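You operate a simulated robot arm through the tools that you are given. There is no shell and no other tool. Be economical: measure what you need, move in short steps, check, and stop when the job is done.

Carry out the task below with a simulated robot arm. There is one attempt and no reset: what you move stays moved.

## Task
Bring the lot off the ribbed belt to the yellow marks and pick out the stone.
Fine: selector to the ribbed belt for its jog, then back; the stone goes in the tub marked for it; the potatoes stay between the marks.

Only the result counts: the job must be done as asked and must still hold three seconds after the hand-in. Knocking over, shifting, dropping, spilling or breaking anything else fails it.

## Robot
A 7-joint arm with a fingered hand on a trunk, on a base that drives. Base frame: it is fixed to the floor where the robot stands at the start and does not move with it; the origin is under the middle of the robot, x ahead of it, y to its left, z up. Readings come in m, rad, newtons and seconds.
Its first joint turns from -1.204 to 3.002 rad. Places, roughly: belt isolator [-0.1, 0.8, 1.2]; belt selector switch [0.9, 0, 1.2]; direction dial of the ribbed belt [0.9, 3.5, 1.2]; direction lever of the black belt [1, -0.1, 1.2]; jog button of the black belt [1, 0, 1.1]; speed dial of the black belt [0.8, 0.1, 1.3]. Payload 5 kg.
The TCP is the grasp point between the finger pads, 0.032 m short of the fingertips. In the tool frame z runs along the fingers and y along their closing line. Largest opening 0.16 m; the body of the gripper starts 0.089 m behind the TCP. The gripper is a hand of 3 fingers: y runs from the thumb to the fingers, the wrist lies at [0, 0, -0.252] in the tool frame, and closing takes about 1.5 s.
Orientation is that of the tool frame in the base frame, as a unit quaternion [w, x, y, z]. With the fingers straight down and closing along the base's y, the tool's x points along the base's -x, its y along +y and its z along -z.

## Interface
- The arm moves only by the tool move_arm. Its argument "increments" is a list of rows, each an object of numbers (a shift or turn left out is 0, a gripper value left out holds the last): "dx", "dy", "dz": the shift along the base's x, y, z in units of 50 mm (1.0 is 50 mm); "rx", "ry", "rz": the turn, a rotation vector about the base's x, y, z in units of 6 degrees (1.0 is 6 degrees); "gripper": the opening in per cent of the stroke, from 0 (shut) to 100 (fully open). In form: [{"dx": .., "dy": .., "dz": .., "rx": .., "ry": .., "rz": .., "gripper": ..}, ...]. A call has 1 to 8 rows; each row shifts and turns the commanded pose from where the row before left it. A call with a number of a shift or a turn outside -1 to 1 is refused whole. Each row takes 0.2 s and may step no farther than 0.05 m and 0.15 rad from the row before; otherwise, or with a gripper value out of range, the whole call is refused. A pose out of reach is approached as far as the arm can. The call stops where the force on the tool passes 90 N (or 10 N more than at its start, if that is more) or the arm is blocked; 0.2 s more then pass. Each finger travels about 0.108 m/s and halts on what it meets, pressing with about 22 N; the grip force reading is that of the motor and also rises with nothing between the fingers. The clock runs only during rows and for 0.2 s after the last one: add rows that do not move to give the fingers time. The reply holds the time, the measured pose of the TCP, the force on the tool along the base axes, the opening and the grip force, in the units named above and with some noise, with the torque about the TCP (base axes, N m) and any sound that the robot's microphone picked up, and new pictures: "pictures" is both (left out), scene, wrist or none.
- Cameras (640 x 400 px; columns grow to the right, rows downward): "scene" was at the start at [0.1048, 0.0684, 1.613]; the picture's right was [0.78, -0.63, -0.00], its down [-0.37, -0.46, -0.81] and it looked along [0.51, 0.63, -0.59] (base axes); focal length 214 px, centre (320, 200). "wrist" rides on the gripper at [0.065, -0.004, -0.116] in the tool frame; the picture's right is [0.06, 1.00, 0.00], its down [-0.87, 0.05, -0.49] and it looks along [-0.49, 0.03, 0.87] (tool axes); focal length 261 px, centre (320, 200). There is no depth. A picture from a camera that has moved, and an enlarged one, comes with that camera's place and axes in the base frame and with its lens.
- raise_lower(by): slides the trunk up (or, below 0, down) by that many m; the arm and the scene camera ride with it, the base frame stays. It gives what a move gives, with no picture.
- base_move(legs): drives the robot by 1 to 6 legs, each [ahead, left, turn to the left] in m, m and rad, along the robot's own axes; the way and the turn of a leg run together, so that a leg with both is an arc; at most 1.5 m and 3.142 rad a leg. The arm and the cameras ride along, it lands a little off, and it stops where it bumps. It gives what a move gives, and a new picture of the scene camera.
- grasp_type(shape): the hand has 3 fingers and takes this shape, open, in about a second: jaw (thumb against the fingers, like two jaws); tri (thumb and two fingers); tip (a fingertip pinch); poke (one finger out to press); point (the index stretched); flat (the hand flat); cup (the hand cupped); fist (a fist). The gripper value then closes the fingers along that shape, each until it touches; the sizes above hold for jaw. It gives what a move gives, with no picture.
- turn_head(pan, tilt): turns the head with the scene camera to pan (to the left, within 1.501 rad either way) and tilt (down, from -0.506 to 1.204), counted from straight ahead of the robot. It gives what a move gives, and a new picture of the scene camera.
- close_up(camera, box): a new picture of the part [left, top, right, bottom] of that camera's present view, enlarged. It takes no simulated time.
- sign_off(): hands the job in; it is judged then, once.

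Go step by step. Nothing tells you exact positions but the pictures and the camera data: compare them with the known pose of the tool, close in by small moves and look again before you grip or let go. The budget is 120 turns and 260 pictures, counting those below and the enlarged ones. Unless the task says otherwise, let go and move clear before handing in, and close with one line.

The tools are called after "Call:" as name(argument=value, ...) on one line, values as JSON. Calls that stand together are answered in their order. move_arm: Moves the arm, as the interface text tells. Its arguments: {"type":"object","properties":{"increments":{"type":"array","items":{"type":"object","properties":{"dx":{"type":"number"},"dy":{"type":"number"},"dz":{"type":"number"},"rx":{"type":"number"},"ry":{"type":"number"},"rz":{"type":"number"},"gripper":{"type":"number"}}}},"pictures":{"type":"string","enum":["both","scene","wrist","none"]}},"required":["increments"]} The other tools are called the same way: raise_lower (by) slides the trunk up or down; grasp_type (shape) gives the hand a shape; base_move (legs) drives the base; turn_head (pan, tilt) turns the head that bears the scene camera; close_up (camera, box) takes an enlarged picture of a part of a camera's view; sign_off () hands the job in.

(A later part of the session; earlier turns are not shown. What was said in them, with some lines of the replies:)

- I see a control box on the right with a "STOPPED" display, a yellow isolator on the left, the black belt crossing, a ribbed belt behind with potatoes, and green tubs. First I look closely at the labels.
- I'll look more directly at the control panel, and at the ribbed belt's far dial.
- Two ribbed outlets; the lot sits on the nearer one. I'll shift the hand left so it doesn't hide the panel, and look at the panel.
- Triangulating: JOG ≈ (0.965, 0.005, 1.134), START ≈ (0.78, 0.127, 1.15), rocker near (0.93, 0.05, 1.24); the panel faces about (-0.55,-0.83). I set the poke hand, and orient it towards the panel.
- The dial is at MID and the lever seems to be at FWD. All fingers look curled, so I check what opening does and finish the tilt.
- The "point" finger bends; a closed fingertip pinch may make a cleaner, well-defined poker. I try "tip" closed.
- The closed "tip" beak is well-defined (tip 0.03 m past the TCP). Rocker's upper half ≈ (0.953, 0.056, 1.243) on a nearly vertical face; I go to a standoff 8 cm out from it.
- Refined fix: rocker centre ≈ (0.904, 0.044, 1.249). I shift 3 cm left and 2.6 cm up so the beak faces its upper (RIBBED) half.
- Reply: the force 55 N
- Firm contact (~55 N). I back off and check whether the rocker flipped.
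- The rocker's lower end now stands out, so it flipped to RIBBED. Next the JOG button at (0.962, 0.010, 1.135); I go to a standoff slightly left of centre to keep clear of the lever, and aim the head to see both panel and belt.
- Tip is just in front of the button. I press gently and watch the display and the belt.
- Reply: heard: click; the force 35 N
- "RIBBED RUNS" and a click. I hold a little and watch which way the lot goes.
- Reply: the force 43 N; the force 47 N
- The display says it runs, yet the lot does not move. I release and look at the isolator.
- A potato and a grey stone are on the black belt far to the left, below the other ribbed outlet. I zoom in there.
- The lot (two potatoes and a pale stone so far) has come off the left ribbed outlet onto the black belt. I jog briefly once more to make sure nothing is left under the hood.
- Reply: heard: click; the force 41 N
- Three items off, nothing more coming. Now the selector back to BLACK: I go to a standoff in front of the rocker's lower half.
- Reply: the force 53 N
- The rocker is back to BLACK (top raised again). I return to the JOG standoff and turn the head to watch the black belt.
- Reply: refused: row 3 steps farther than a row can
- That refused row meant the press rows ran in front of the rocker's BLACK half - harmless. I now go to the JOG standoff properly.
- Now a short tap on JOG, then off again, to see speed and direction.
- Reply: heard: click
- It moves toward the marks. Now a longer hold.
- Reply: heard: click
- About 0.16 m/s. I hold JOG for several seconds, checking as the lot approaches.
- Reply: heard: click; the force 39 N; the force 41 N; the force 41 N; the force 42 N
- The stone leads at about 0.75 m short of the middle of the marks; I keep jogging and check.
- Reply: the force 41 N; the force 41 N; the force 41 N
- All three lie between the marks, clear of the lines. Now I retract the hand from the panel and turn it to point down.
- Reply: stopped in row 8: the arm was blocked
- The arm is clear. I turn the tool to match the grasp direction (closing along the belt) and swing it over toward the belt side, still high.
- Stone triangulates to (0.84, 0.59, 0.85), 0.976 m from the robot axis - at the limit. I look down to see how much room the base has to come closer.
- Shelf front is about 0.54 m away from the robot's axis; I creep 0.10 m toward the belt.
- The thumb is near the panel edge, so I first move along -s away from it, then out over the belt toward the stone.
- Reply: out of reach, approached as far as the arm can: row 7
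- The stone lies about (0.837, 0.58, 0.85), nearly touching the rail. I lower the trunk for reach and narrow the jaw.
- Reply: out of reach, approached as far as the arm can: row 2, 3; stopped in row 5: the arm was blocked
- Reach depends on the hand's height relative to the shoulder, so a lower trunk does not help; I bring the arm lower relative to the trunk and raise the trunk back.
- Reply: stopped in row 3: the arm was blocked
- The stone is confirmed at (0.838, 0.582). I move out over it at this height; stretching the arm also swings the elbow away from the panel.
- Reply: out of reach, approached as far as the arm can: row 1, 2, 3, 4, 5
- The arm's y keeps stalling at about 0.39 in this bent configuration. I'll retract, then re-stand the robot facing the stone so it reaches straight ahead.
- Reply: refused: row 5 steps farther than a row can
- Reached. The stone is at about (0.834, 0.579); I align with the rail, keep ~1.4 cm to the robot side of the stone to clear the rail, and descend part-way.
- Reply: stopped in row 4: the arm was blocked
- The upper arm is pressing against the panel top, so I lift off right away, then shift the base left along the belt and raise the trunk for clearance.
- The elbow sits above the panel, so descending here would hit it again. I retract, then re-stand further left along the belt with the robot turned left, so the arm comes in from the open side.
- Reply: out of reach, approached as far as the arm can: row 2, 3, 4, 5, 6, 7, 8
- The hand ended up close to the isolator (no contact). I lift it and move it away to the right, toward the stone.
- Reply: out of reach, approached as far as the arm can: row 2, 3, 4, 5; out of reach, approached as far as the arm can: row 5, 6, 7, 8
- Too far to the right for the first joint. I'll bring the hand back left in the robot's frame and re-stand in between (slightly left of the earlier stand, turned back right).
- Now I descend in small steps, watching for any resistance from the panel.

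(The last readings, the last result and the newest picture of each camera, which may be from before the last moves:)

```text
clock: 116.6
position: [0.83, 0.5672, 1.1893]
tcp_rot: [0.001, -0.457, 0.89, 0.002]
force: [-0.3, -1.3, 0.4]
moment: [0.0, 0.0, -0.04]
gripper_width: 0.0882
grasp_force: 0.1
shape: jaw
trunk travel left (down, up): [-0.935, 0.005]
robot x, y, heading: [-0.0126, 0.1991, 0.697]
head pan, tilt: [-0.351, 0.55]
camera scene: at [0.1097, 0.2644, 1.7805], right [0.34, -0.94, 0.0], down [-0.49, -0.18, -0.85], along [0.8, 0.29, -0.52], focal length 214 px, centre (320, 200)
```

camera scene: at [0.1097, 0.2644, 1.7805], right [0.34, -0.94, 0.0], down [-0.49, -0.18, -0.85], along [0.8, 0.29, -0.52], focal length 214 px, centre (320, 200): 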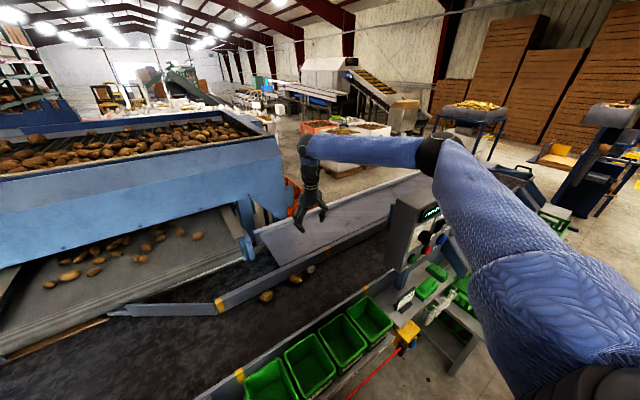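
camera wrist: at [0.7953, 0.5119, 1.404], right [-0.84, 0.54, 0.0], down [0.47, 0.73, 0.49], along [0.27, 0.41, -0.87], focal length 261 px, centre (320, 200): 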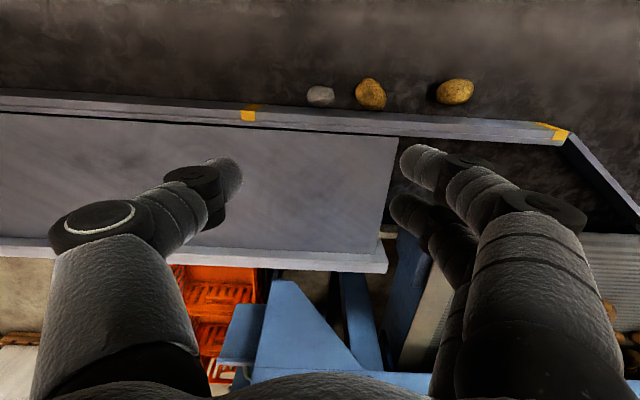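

Call:
move_arm(increments=[{"dz": -0.8}, {"dz": -0.8}], pictures="both")

Call:
close_up(camera="scene", box=[360, 110, 520, 250])

```text
clock: 117.2
position: [0.8317, 0.5679, 1.1089]
tcp_rot: [0.001, -0.456, 0.89, 0.0]
force: [-0.3, 0.8, -0.6]
moment: [0.02, 0.04, -0.02]
gripper_width: 0.0881
grasp_force: 0.1
shape: jaw
trunk travel left (down, up): [-0.935, 0.005]
robot x, y, heading: [-0.0134, 0.1973, 0.7]
head pan, tilt: [-0.351, 0.55]
camera scene: at [0.1104, 0.2644, 1.7803], right [0.34, -0.94, 0.0], down [-0.49, -0.18, -0.85], along [0.8, 0.29, -0.52], focal length 214 px, centre (320, 200)
camera wrist: at [0.7976, 0.5109, 1.2254], right [-0.85, 0.53, 0.0], down [0.46, 0.74, 0.49], along [0.26, 0.42, -0.87], focal length 261 px, centre (320, 200)
```

scene: 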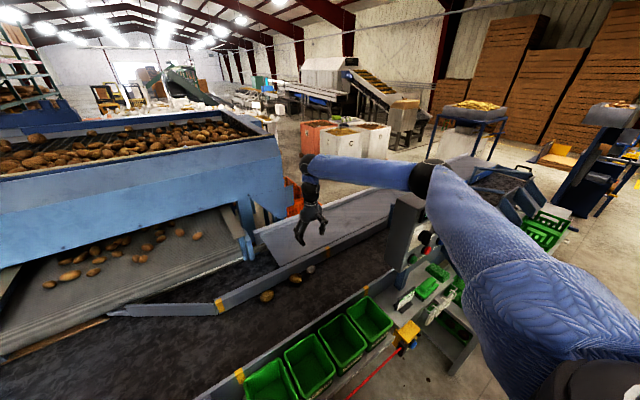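
wrist: 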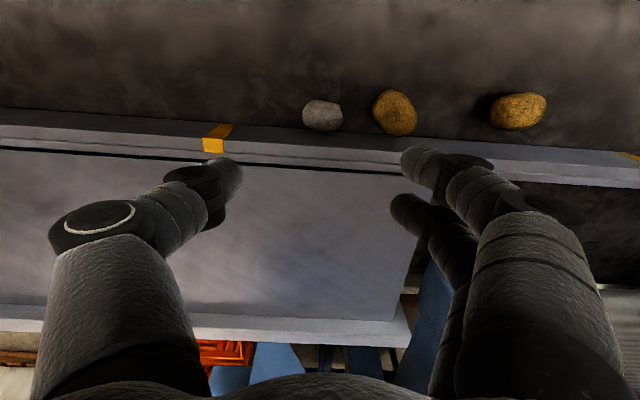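

```text
2.86 times, centred on (440, 180) of scene
camera zoom: at [0.1104, 0.2644, 1.7803], right [0.34, -0.94, 0.0], down [-0.49, -0.18, -0.85], along [0.8, 0.29, -0.52], focal length 613 px, centre (-23, 257)
```

zoom: 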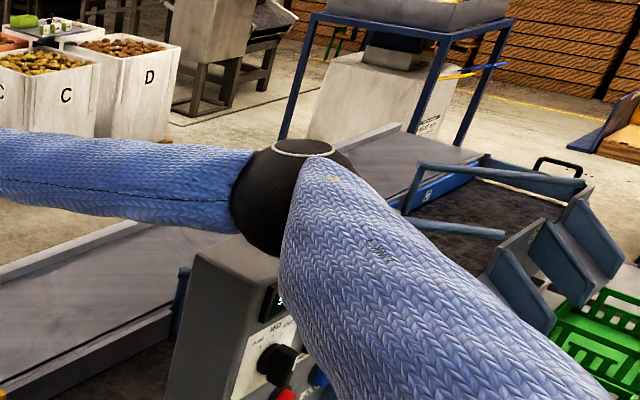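

The elbow is close to the panel's corner; I shift the base another 9 cm left and 4 cm closer before descending further.

Call:
base_move(legs=[[0.017, 0.097, 0]])

Call:
move_arm(increments=[{"dx": 0.5, "dy": -0.75}, {"dx": 0.5, "dy": -0.75}], pictures="both")

```text
clock: 118.3
position: [0.7734, 0.6209, 1.1105]
tcp_rot: [0.0, -0.457, 0.889, 0.0]
force: [0.6, 0.9, 0.0]
moment: [-0.13, -0.04, -0.02]
gripper_width: 0.0881
grasp_force: 0.1
shape: jaw
trunk travel left (down, up): [-0.935, 0.005]
robot x, y, heading: [-0.0706, 0.2538, 0.699]
head pan, tilt: [-0.351, 0.55]
camera scene: at [0.0535, 0.3179, 1.7804], right [0.34, -0.94, 0.0], down [-0.49, -0.18, -0.85], along [0.8, 0.29, -0.52], focal length 214 px, centre (320, 200)
```

scene: 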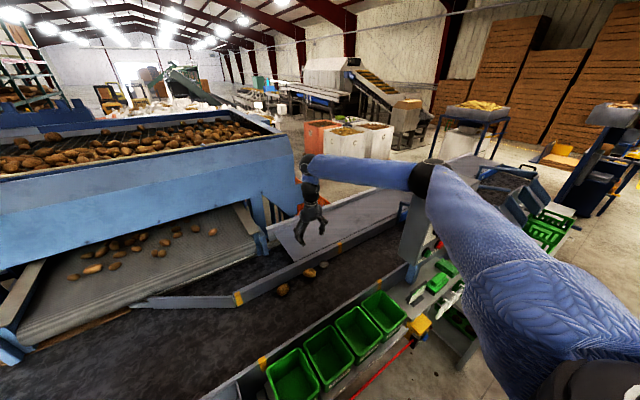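

```text
clock: 118.9
position: [0.8238, 0.545, 1.1099]
tcp_rot: [0.001, -0.457, 0.889, 0.002]
force: [0.1, 0.2, 0.2]
moment: [-0.01, -0.03, 0.01]
gripper_width: 0.0883
grasp_force: 0.1
shape: jaw
trunk travel left (down, up): [-0.935, 0.005]
robot x, y, heading: [-0.0685, 0.2508, 0.701]
head pan, tilt: [-0.351, 0.55]
camera scene: at [0.0534, 0.3144, 1.7805], right [0.34, -0.94, 0.0], down [-0.49, -0.18, -0.85], along [0.8, 0.29, -0.52], focal length 214 px, centre (320, 200)
camera wrist: at [0.7898, 0.4879, 1.2263], right [-0.85, 0.53, 0.0], down [0.46, 0.74, 0.49], along [0.26, 0.42, -0.87], focal length 261 px, centre (320, 200)
```

scene: 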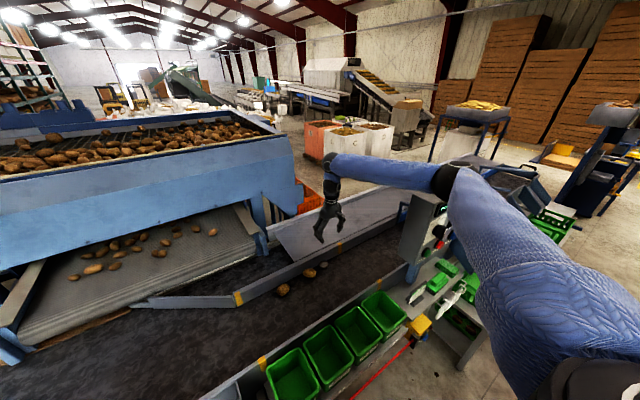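
wrist: 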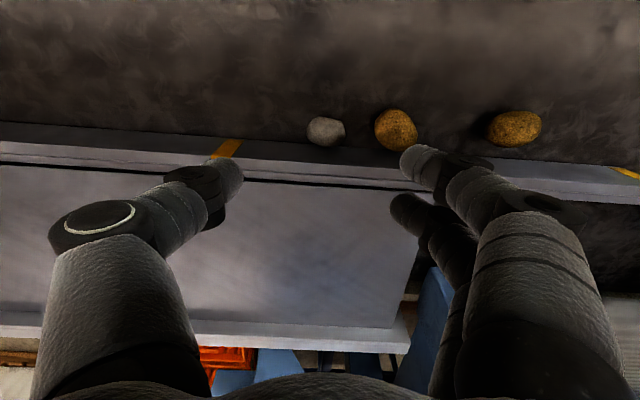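

Geometry says the elbow now stays about 5 cm clear of the panel's left edge. I align with the rail and descend in steps.

Call:
move_arm(increments=[{"dx": 0.14, "dy": 0.36, "rz": -0.9}, {"dz": -0.7}, {"dz": -0.7}], pictures="both")

```text
clock: 119.7
position: [0.8321, 0.5637, 1.0387]
tcp_rot: [0.0, -0.415, 0.91, 0.001]
force: [0.3, 0.9, 0.7]
moment: [-0.02, 0.04, 0.0]
gripper_width: 0.088
grasp_force: 0.0
shape: jaw
trunk travel left (down, up): [-0.935, 0.005]
robot x, y, heading: [-0.0673, 0.2557, 0.699]
head pan, tilt: [-0.351, 0.55]
camera scene: at [0.056, 0.3171, 1.7803], right [0.34, -0.94, 0.0], down [-0.49, -0.18, -0.85], along [0.8, 0.29, -0.52], focal length 214 px, centre (320, 200)
camera wrist: at [0.7941, 0.5104, 1.1551], right [-0.79, 0.61, 0.0], down [0.53, 0.69, 0.49], along [0.3, 0.39, -0.87], focal length 261 px, centre (320, 200)
```

scene: 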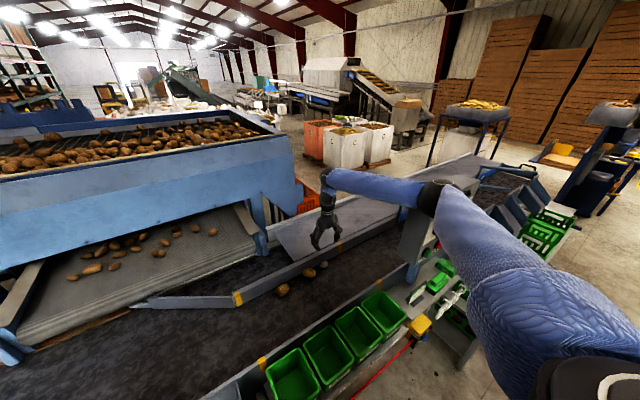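
wrist: 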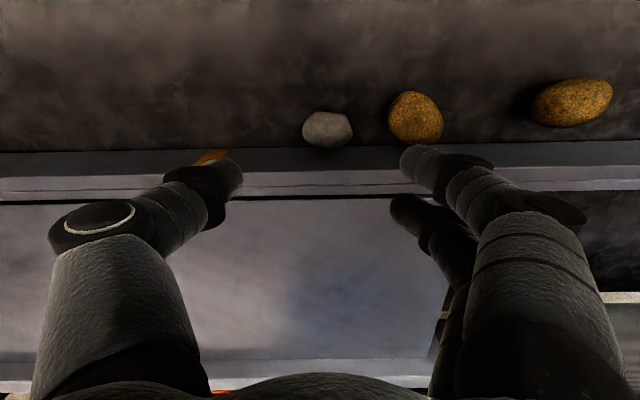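

Call:
move_arm(increments=[{"dx": -0.05, "dz": -0.8}, {"dz": -0.8}, {"dz": -0.6}], pictures="both")

```text
clock: 120.5
position: [0.8285, 0.5642, 0.9297]
tcp_rot: [0.0, -0.414, 0.91, 0.0]
force: [0.3, -0.3, 1.1]
moment: [0.0, 0.01, 0.02]
gripper_width: 0.0878
grasp_force: 0.1
shape: jaw
trunk travel left (down, up): [-0.935, 0.005]
robot x, y, heading: [-0.0673, 0.2518, 0.696]
head pan, tilt: [-0.351, 0.55]
camera scene: at [0.0545, 0.316, 1.7805], right [0.34, -0.94, 0.0], down [-0.49, -0.18, -0.85], along [0.8, 0.29, -0.52], focal length 214 px, centre (320, 200)
camera wrist: at [0.7896, 0.5102, 1.0461], right [-0.79, 0.61, 0.0], down [0.53, 0.69, 0.49], along [0.3, 0.39, -0.87], focal length 261 px, centre (320, 200)
```

scene: 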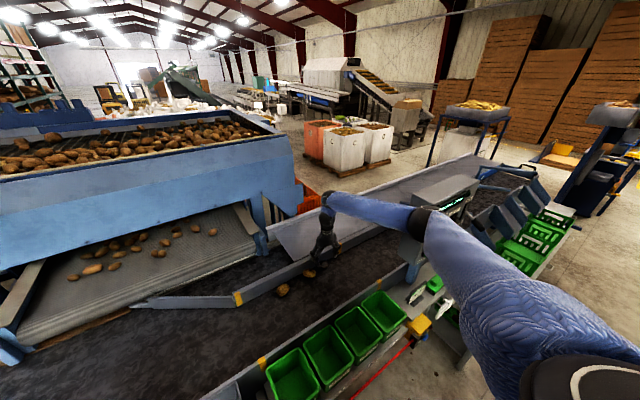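
wrist: 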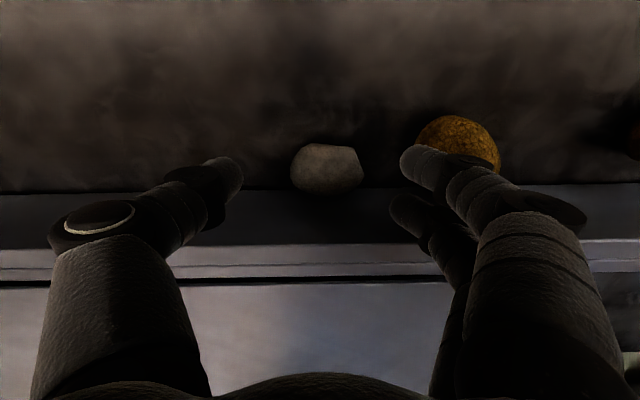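

Clear so far. I narrow the jaw slightly, nudge, and go down beside the stone.

Call:
move_arm(increments=[{"dx": 0.08, "dy": 0.1, "gripper": 50}, {"dz": -0.5}, {"dz": -0.4}], pictures="wrist")

```text
clock: 121.3
position: [0.8341, 0.5679, 0.8852]
tcp_rot: [0.0, -0.415, 0.91, 0.0]
force: [-2.2, -2.3, -0.8]
moment: [-0.04, -0.06, 0.16]
gripper_width: 0.0807
grasp_force: 0.0
shape: jaw
trunk travel left (down, up): [-0.935, 0.005]
robot x, y, heading: [-0.0664, 0.2549, 0.698]
head pan, tilt: [-0.351, 0.55]
camera wrist: at [0.7944, 0.5149, 1.0003], right [-0.79, 0.61, 0.0], down [0.53, 0.69, 0.49], along [0.3, 0.39, -0.87], focal length 261 px, centre (320, 200)
```

wrist: 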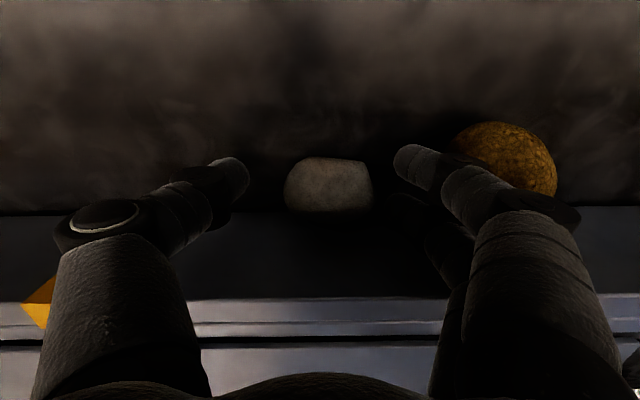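

Call:
move_arm(increments=[{"dx": -0.06, "dy": -0.08}, {"dz": -0.28}], pictures="wrist")

```text
clock: 121.9
position: [0.8307, 0.5641, 0.8731]
tcp_rot: [0.002, -0.414, 0.91, 0.0]
force: [1.0, -2.4, 11.6]
moment: [0.36, 0.45, 0.05]
gripper_width: 0.0792
grasp_force: 0.1
shape: jaw
trunk travel left (down, up): [-0.935, 0.005]
robot x, y, heading: [-0.0702, 0.2529, 0.703]
head pan, tilt: [-0.351, 0.55]
camera wrist: at [0.7911, 0.5113, 0.9887], right [-0.79, 0.61, 0.0], down [0.53, 0.69, 0.49], along [0.3, 0.39, -0.87], focal length 261 px, centre (320, 200)
```

wrist: 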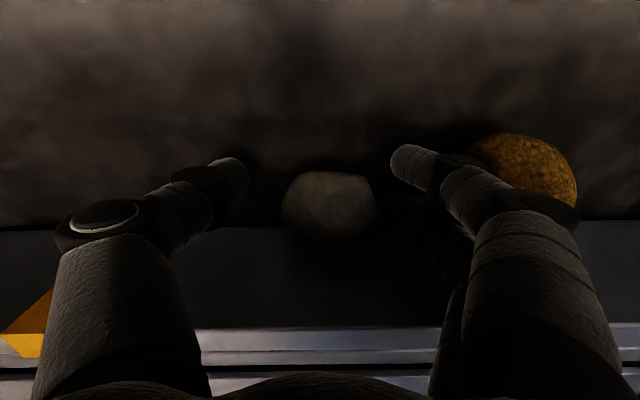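

Fingertips touch the belt (12 N). I lift 5 mm and close on the stone.

Call:
move_arm(increments=[{"dz": 0.1, "gripper": 50}, {"gripper": 20}, {}, {}, {}, {}], pictures="wrist")

```text
clock: 123.3
position: [0.8309, 0.5644, 0.8757]
tcp_rot: [0.0, -0.415, 0.91, 0.0]
force: [-1.6, -3.5, -2.0]
moment: [-0.07, 0.03, 0.01]
gripper_width: 0.0336
grasp_force: 22.2
shape: jaw
trunk travel left (down, up): [-0.935, 0.005]
robot x, y, heading: [-0.0701, 0.2494, 0.701]
head pan, tilt: [-0.351, 0.55]
camera wrist: at [0.7917, 0.5112, 0.9919], right [-0.79, 0.61, 0.0], down [0.53, 0.69, 0.49], along [0.3, 0.39, -0.87], focal length 261 px, centre (320, 200)
```

wrist: 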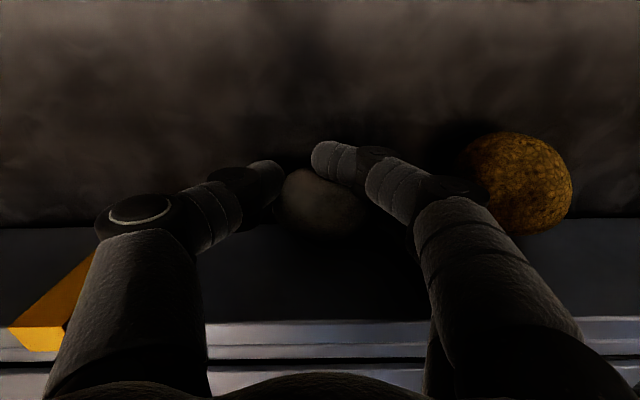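

Call:
move_arm(increments=[{"gripper": 0}, {}, {"dz": 0.3}, {"dz": 0.5}], pictures="wrist")

```text
clock: 124.3
position: [0.8306, 0.5642, 0.9172]
tcp_rot: [0.0, -0.413, 0.911, 0.0]
force: [-3.9, -6.1, -3.9]
moment: [-0.22, 0.11, 0.02]
gripper_width: 0.033
grasp_force: 21.2
shape: jaw
trunk travel left (down, up): [-0.935, 0.005]
robot x, y, heading: [-0.0677, 0.2526, 0.697]
head pan, tilt: [-0.351, 0.55]
camera wrist: at [0.7918, 0.5111, 1.0327], right [-0.79, 0.61, 0.0], down [0.53, 0.69, 0.49], along [0.3, 0.39, -0.87], focal length 261 px, centre (320, 200)
```

wrist: 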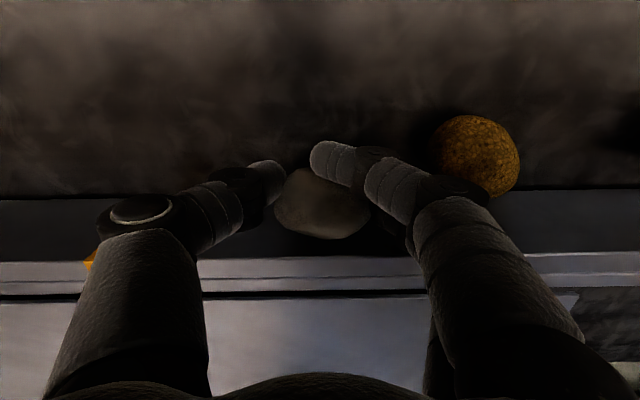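

The stone comes up with the hand, though it rubs the rail. I ease away from the rail and lift slowly.

Call:
move_arm(increments=[{"dx": -0.2, "dy": -0.26}, {"dz": 0.4}, {"dz": 0.5}, {"dx": -0.2, "dy": -0.26, "dz": 0.4}], pictures="wrist")

Call:
close_up(camera="scene", box=[270, 190, 390, 300])

```text
clock: 125.3
position: [0.8095, 0.5363, 0.9814]
tcp_rot: [0.001, -0.415, 0.91, 0.001]
force: [0.3, -0.4, -1.1]
moment: [0.03, 0.0, -0.01]
gripper_width: 0.0327
grasp_force: 21.8
shape: jaw
trunk travel left (down, up): [-0.935, 0.005]
robot x, y, heading: [-0.0662, 0.2524, 0.706]
head pan, tilt: [-0.351, 0.55]
camera wrist: at [0.7709, 0.4834, 1.0971], right [-0.79, 0.61, 0.0], down [0.53, 0.69, 0.49], along [0.3, 0.39, -0.87], focal length 261 px, centre (320, 200)
```

wrist: 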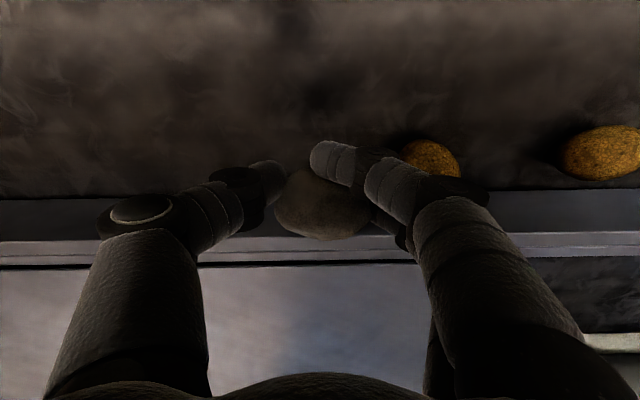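

```text
3.64 times, centred on (330, 245) of scene
camera zoom: at [0.0536, 0.3137, 1.7805], right [0.34, -0.94, 0.0], down [-0.49, -0.18, -0.85], along [0.8, 0.29, -0.52], focal length 780 px, centre (284, 36)
```

zoom: 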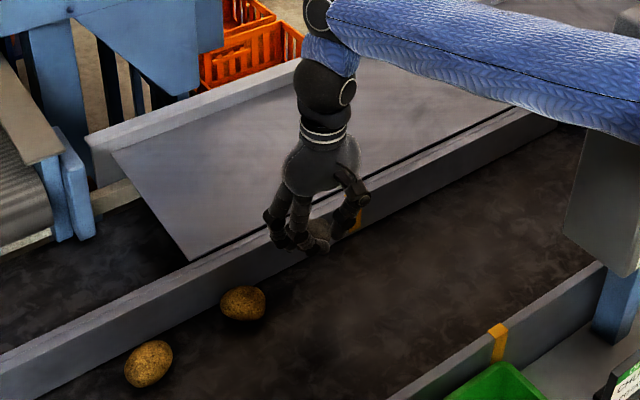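

The stone is held securely. I lift to about 1.2 m and carry it back toward the STONES tub (tub 1, about (0.30, 0.50), rim near 0.9 m).

Call:
move_arm(increments=[{"dz": 0.6}, {"dz": 0.8}, {"dz": 0.8}, {"dz": 0.8}, {"dz": 0.8}, {"dx": -0.6}, {"dx": -0.8}, {"dx": -0.8}], pictures="wrist")

Call:
turn_head(pan=0.1, tilt=0.75)

```text
clock: 127.1
position: [0.7016, 0.5379, 1.1706]
tcp_rot: [0.001, -0.415, 0.91, 0.001]
force: [0.2, 0.1, -0.7]
moment: [0.01, 0.0, 0.01]
gripper_width: 0.0329
grasp_force: 21.9
shape: jaw
trunk travel left (down, up): [-0.935, 0.005]
robot x, y, heading: [-0.0683, 0.2514, 0.7]
head pan, tilt: [-0.351, 0.55]
camera wrist: at [0.6618, 0.4852, 1.2868], right [-0.79, 0.61, 0.0], down [0.53, 0.69, 0.49], along [0.3, 0.39, -0.87], focal length 261 px, centre (320, 200)
```

wrist: 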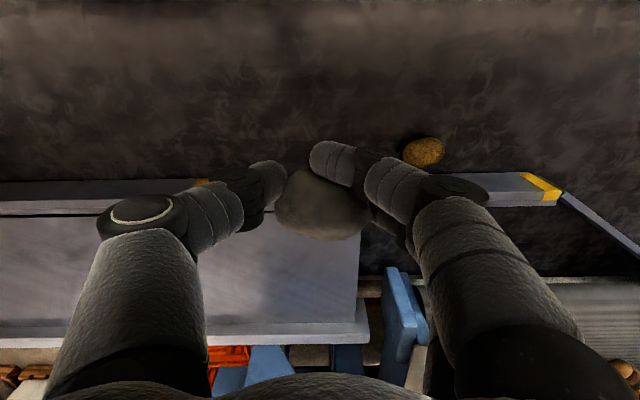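

```text
clock: 128.0
position: [0.7016, 0.5384, 1.1701]
tcp_rot: [0.0, -0.415, 0.91, 0.002]
force: [0.1, -0.4, -1.1]
moment: [-0.03, 0.01, -0.02]
gripper_width: 0.0325
grasp_force: 22.3
shape: jaw
trunk travel left (down, up): [-0.935, 0.005]
robot x, y, heading: [-0.0673, 0.2523, 0.7]
head pan, tilt: [0.099, 0.75]
camera scene: at [0.0278, 0.3447, 1.763], right [0.72, -0.7, 0.0], down [-0.48, -0.49, -0.73], along [0.51, 0.52, -0.68], focal length 214 px, centre (320, 200)
```

scene: 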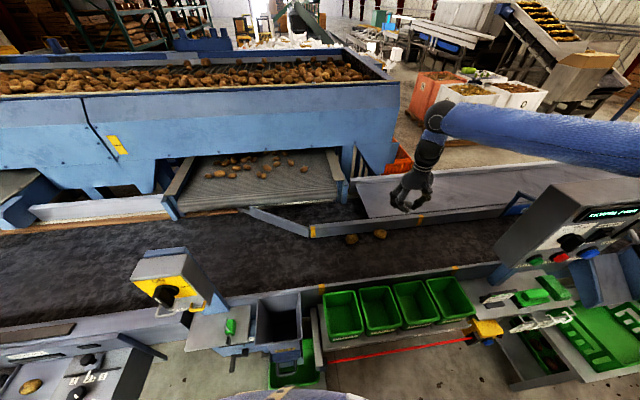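

Tub 1's rim centre triangulates to (0.302, 0.499, 0.90). I carry the stone there, still high.

Call:
move_arm(increments=[{"dx": -0.9, "dy": -0.12}, {"dx": -0.9, "dy": -0.12}, {"dx": -0.9, "dy": -0.12}, {"dx": -0.9, "dy": -0.12}, {"dx": -0.9, "dy": -0.12}, {"dx": -0.9, "dy": -0.12}, {"dx": -0.9, "dy": -0.12}, {"dx": -0.9, "dy": -0.12}], pictures="both")

```text
clock: 129.8
position: [0.3378, 0.4899, 1.1723]
tcp_rot: [0.001, -0.414, 0.91, 0.001]
force: [-1.1, 0.4, -0.9]
moment: [-0.01, -0.01, 0.0]
gripper_width: 0.0327
grasp_force: 22.3
shape: jaw
trunk travel left (down, up): [-0.935, 0.005]
robot x, y, heading: [-0.067, 0.251, 0.701]
head pan, tilt: [0.099, 0.75]
camera scene: at [0.0262, 0.3465, 1.763], right [0.72, -0.7, 0.0], down [-0.48, -0.49, -0.73], along [0.51, 0.52, -0.68], focal length 214 px, centre (320, 200)
camera wrist: at [0.2985, 0.4371, 1.288], right [-0.79, 0.61, 0.0], down [0.53, 0.69, 0.49], along [0.3, 0.39, -0.87], focal length 261 px, centre (320, 200)
```

scene: 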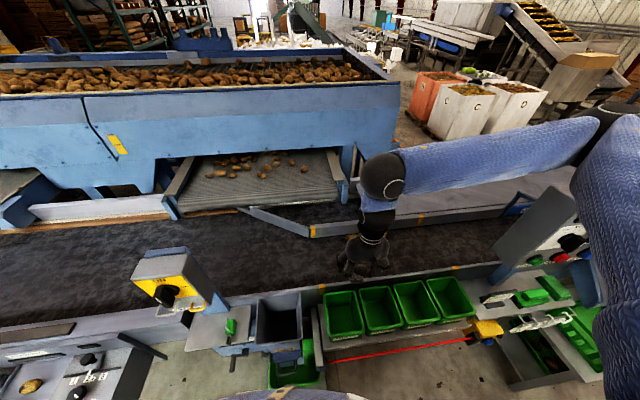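
wrist: 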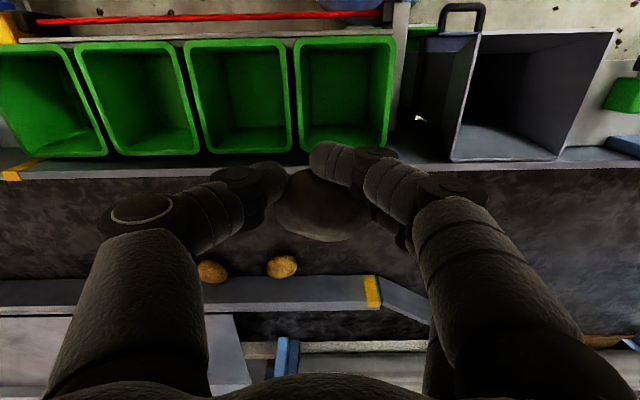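

Call:
move_arm(increments=[{"dx": -0.86, "dy": 0.04}, {"dz": -0.7}, {"dz": -0.7}, {"dz": -0.7}], pictures="both")

```text
clock: 130.8
position: [0.2968, 0.4936, 1.0654]
tcp_rot: [-0.001, -0.415, 0.91, 0.0]
force: [-0.1, 0.2, -1.0]
moment: [-0.05, 0.0, -0.01]
gripper_width: 0.0325
grasp_force: 21.8
shape: jaw
trunk travel left (down, up): [-0.935, 0.005]
robot x, y, heading: [-0.0619, 0.2519, 0.702]
head pan, tilt: [0.099, 0.75]
camera scene: at [0.0273, 0.3459, 1.7631], right [0.72, -0.7, 0.0], down [-0.48, -0.49, -0.73], along [0.51, 0.52, -0.68], focal length 214 px, centre (320, 200)
camera wrist: at [0.2576, 0.4405, 1.182], right [-0.79, 0.61, 0.0], down [0.53, 0.69, 0.49], along [0.3, 0.39, -0.87], focal length 261 px, centre (320, 200)
```

scene: 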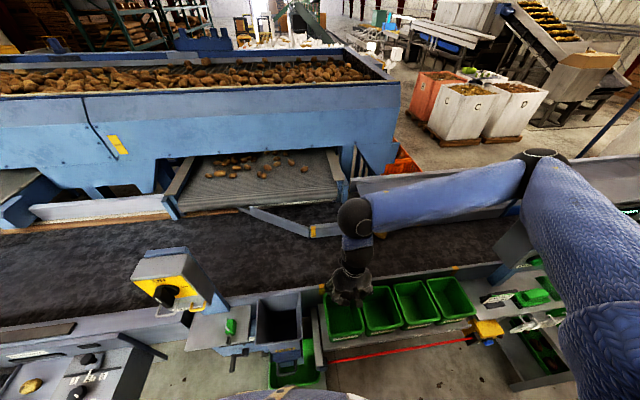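
wrist: 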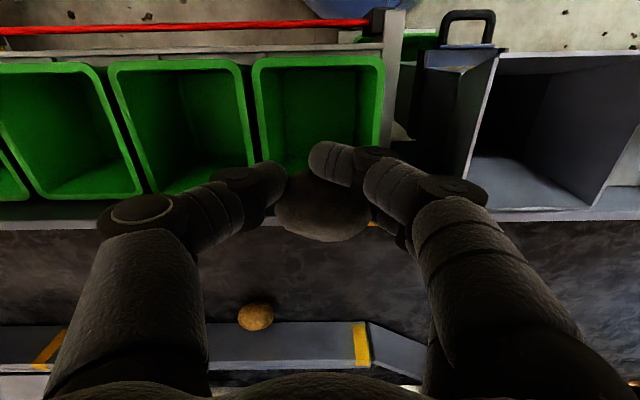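

Aligned above the tub. I lower the stone into it.

Call:
move_arm(increments=[{"dx": 0.06, "dy": 0.06, "dz": -0.7}, {"dz": -0.7}, {"dz": -0.7}], pictures="both")

```text
clock: 131.6
position: [0.2993, 0.4966, 0.9621]
tcp_rot: [-0.001, -0.414, 0.91, 0.0]
force: [-0.3, -0.4, -1.5]
moment: [-0.02, 0.01, 0.0]
gripper_width: 0.0324
grasp_force: 22.2
shape: jaw
trunk travel left (down, up): [-0.935, 0.005]
robot x, y, heading: [-0.0677, 0.2522, 0.701]
head pan, tilt: [0.099, 0.75]
camera scene: at [0.0283, 0.3446, 1.7631], right [0.72, -0.7, 0.0], down [-0.48, -0.49, -0.73], along [0.51, 0.52, -0.68], focal length 214 px, centre (320, 200)
camera wrist: at [0.26, 0.4434, 1.078], right [-0.79, 0.61, 0.0], down [0.53, 0.69, 0.49], along [0.3, 0.39, -0.87], focal length 261 px, centre (320, 200)
```

scene: 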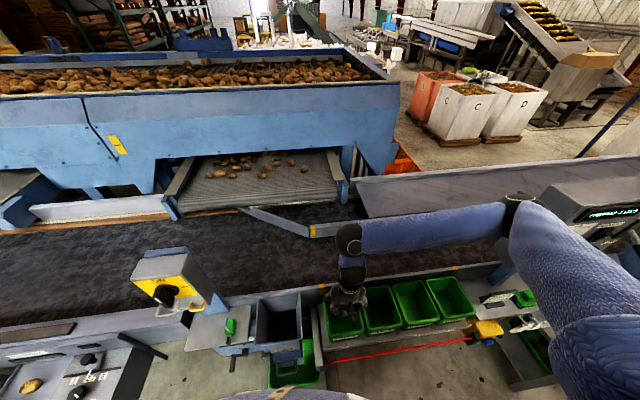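
wrist: 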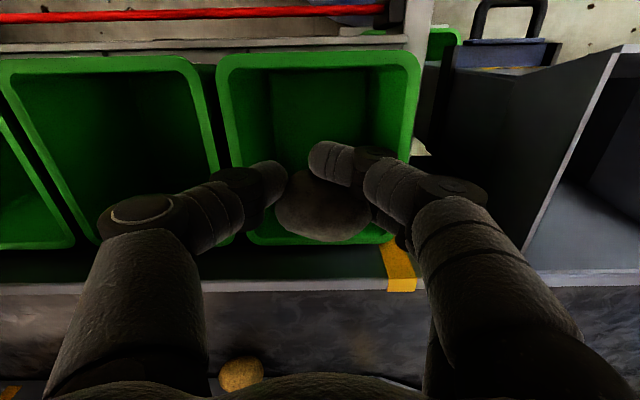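

Call:
move_arm(increments=[{"dx": 0.12, "dy": -0.1, "dz": -0.4}, {"dz": -0.6}, {"dz": -0.4}], pictures="wrist")

```text
clock: 132.4
position: [0.3051, 0.4914, 0.8908]
tcp_rot: [0.001, -0.414, 0.91, 0.0]
force: [0.5, -0.6, -1.1]
moment: [-0.03, 0.02, -0.03]
gripper_width: 0.0322
grasp_force: 22.4
shape: jaw
trunk travel left (down, up): [-0.935, 0.005]
robot x, y, heading: [-0.067, 0.2495, 0.701]
head pan, tilt: [0.099, 0.75]
camera wrist: at [0.2667, 0.438, 1.0068], right [-0.79, 0.61, 0.0], down [0.53, 0.69, 0.49], along [0.3, 0.39, -0.87], focal length 261 px, centre (320, 200)
```

wrist: 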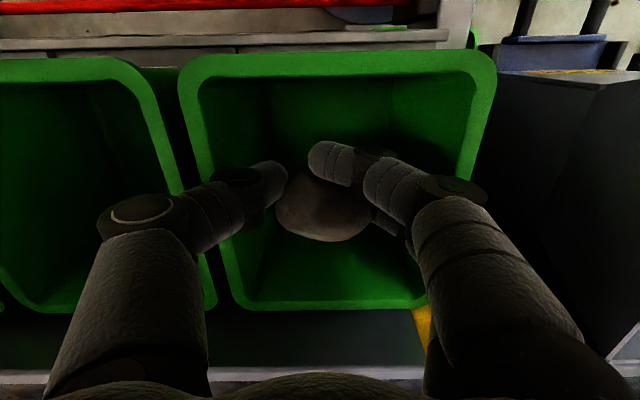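

Stone is inside the tub with no contact. A little lower, then a small opening to release.

Call:
move_arm(increments=[{"dz": -0.35}, {}, {"gripper": 30}, {}, {"gripper": 36}, {}], pictures="wrist")

```text
clock: 133.6
position: [0.3039, 0.4943, 0.8764]
tcp_rot: [0.003, -0.416, 0.909, 0.005]
force: [-12.7, -3.9, 50.6]
moment: [-1.28, -1.66, -0.74]
gripper_width: 0.0396
grasp_force: 0.0
shape: jaw
trunk travel left (down, up): [-0.935, 0.005]
robot x, y, heading: [-0.0675, 0.2536, 0.705]
head pan, tilt: [0.099, 0.75]
stopped in row 5: the force on the tool passed its limit at 94 N (the readings are from after the stop); the commanded pose is now the measured one
camera wrist: at [0.2652, 0.4397, 0.9925], right [-0.8, 0.61, 0.01], down [0.53, 0.69, 0.5], along [0.3, 0.4, -0.87], focal length 261 px, centre (320, 200)
```

wrist: 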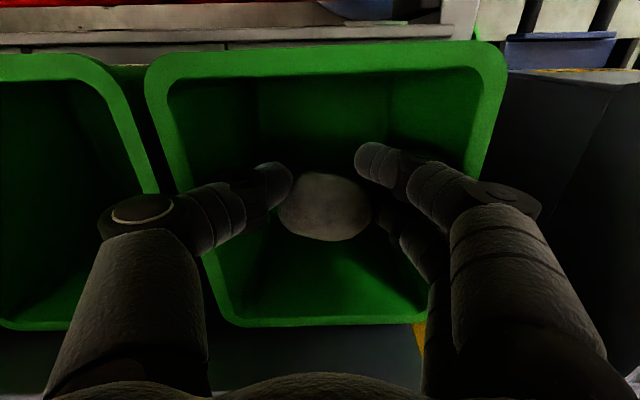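

A knuckle is pressing on the rim; I lift slightly and look.

Call:
move_arm(increments=[{"dz": 0.3, "gripper": 24}, {"dz": 0.3}], pictures="both")

```text
clock: 134.2
position: [0.3044, 0.494, 0.9042]
tcp_rot: [0.002, -0.415, 0.91, 0.002]
force: [-0.2, -0.5, 0.7]
moment: [0.0, -0.03, 0.03]
gripper_width: 0.0169
grasp_force: 10.1
shape: jaw
trunk travel left (down, up): [-0.935, 0.005]
robot x, y, heading: [-0.0711, 0.2545, 0.698]
head pan, tilt: [0.099, 0.75]
camera scene: at [0.0258, 0.3443, 1.7628], right [0.72, -0.7, 0.0], down [-0.47, -0.49, -0.73], along [0.51, 0.52, -0.68], focal length 214 px, centre (320, 200)
camera wrist: at [0.2667, 0.4401, 1.0201], right [-0.79, 0.61, 0.0], down [0.53, 0.69, 0.5], along [0.3, 0.4, -0.87], focal length 261 px, centre (320, 200)
```

scene: 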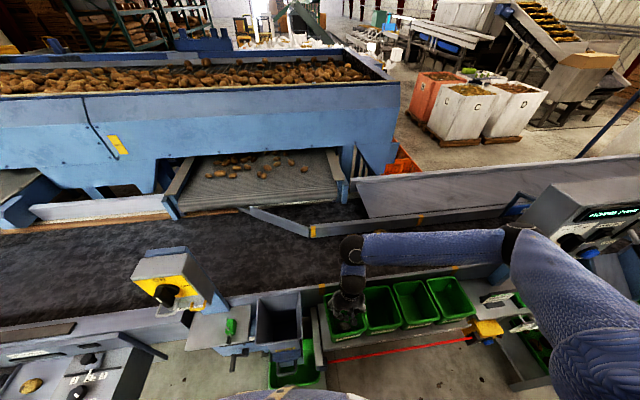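
wrist: 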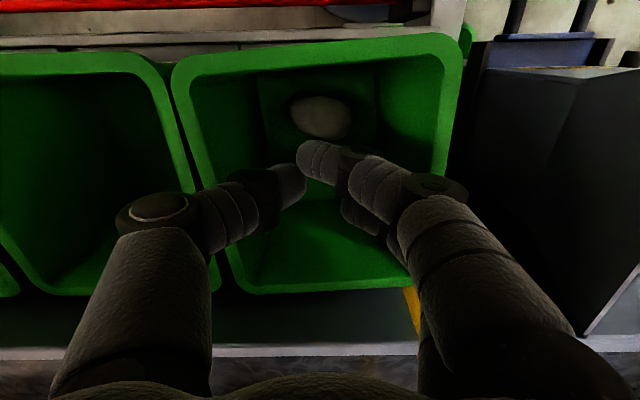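

The stone dropped and lies on the tub floor. I raise the hand straight out.

Call:
move_arm(increments=[{"dz": 0.8}, {"dz": 0.8}, {"dz": 0.8}, {"dz": 0.8}, {"dz": 0.8}, {"dz": 0.8}, {"dz": 0.6}], pictures="both")

Call:
close_up(camera="scene", box=[290, 210, 490, 350])

```text
clock: 135.8
position: [0.3051, 0.4919, 1.1743]
tcp_rot: [0.001, -0.414, 0.91, 0.003]
force: [-0.3, -0.2, 0.3]
moment: [-0.02, -0.02, 0.01]
gripper_width: 0.0059
grasp_force: 21.7
shape: jaw
trunk travel left (down, up): [-0.935, 0.005]
robot x, y, heading: [-0.0677, 0.2544, 0.706]
head pan, tilt: [0.099, 0.75]
camera scene: at [0.0268, 0.3447, 1.7629], right [0.72, -0.7, 0.0], down [-0.47, -0.49, -0.73], along [0.51, 0.52, -0.68], focal length 214 px, centre (320, 200)
camera wrist: at [0.2662, 0.4393, 1.2901], right [-0.79, 0.61, 0.0], down [0.53, 0.69, 0.5], along [0.3, 0.4, -0.87], focal length 261 px, centre (320, 200)
```

scene: 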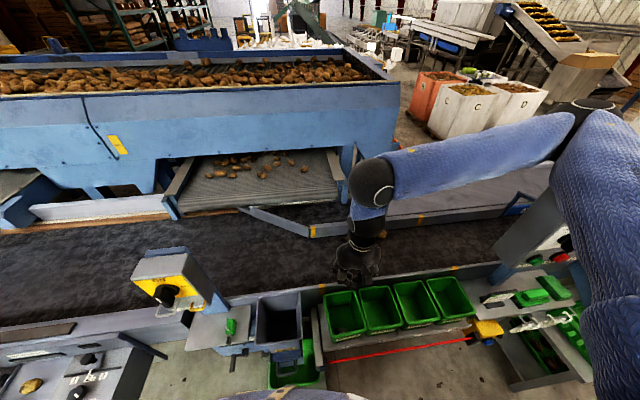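
wrist: 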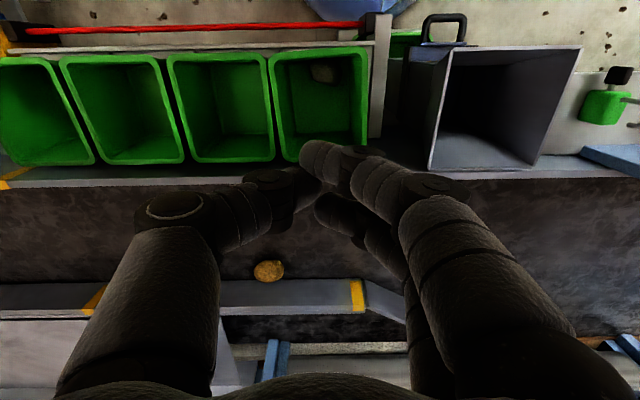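

```text
2.86 times, centred on (390, 280) of scene
camera zoom: at [0.0268, 0.3447, 1.7629], right [0.72, -0.7, 0.0], down [-0.47, -0.49, -0.73], along [0.51, 0.52, -0.68], focal length 613 px, centre (120, -29)
```

zoom: 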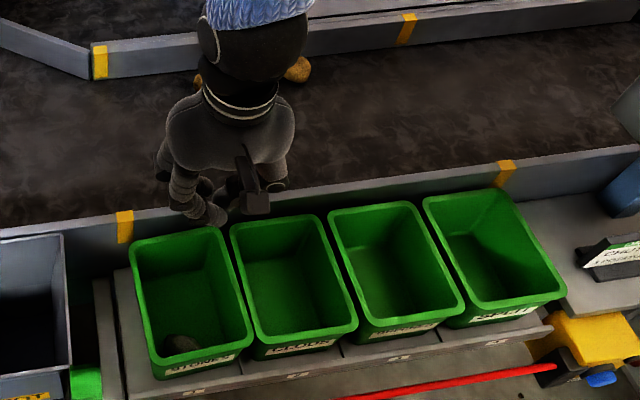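

The stone is in the STONES tub and the hand is clear. One last check of the panel and the potatoes.

Call:
move_arm(increments=[{"dz": 0.8}, {"dz": 0.8}, {"dx": 0.6, "dy": -0.2}, {"dx": 0.6, "dy": -0.2}], pictures="none")

Call:
turn_head(pan=-0.25, tilt=0.6)

Call:
close_up(camera="scene", box=[330, 170, 490, 290])

Call:
close_up(camera="scene", box=[160, 220, 420, 390])

```text
clock: 136.8
position: [0.3669, 0.4705, 1.2556]
tcp_rot: [0.002, -0.415, 0.91, 0.003]
force: [-0.2, -0.9, 0.6]
moment: [0.02, 0.01, 0.01]
gripper_width: 0.0062
grasp_force: 22.0
shape: jaw
trunk travel left (down, up): [-0.935, 0.005]
robot x, y, heading: [-0.0717, 0.2527, 0.703]
head pan, tilt: [0.099, 0.75]
```

```text
clock: 137.6
position: [0.3659, 0.4732, 1.2557]
tcp_rot: [0.002, -0.414, 0.91, 0.003]
force: [-0.3, 0.1, 0.6]
moment: [-0.02, -0.01, 0.01]
gripper_width: 0.006
grasp_force: 21.9
shape: jaw
trunk travel left (down, up): [-0.935, 0.005]
robot x, y, heading: [-0.0699, 0.255, 0.699]
head pan, tilt: [-0.25, 0.6]
camera scene: at [0.0497, 0.3241, 1.7758], right [0.44, -0.9, 0.0], down [-0.51, -0.25, -0.82], along [0.74, 0.36, -0.57], focal length 214 px, centre (320, 200)
```

scene: 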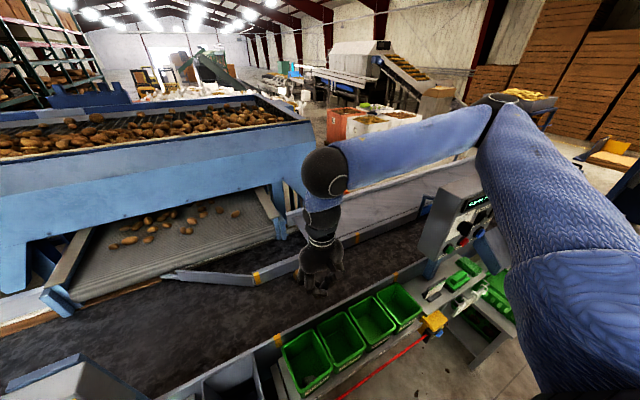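

```text
3.33 times, centred on (410, 230) of scene
camera zoom: at [0.0497, 0.3241, 1.7758], right [0.44, -0.9, 0.0], down [-0.51, -0.25, -0.82], along [0.74, 0.36, -0.57], focal length 715 px, centre (20, 100)
```

zoom: 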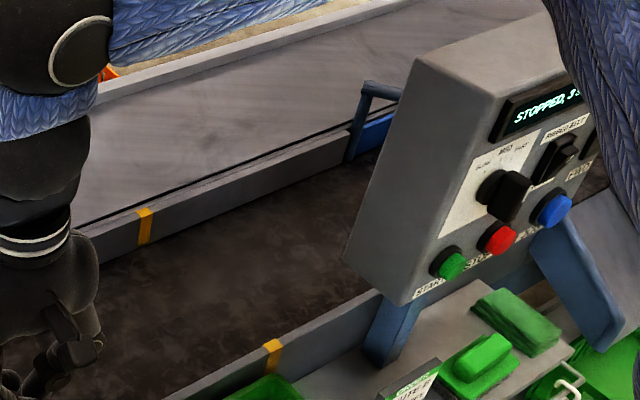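

```text
2.35 times, centred on (290, 305) of scene
camera zoom: at [0.0497, 0.3241, 1.7758], right [0.44, -0.9, 0.0], down [-0.51, -0.25, -0.82], along [0.74, 0.36, -0.57], focal length 505 px, centre (391, -47)
```

zoom: 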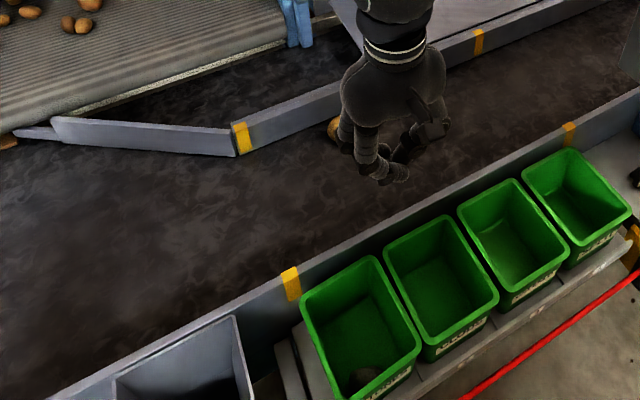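

The panel reads STOPPED with the selector on BLACK. The potatoes lie between the marks, the stone is in the STONES tub and the hand is clear, so I hand in.

Call:
sign_off()

```text
The job is handed in.
```

I brought the lot, two potatoes and a stone, off the ribbed belt to the yellow marks. The stone is in the STONES tub, the potatoes are still between the marks, and the selector is back on the black belt. Along the way the upper arm leaned on the control panel once and a knuckle pressed on the tub rim, but my checks afterwards showed nothing moved.
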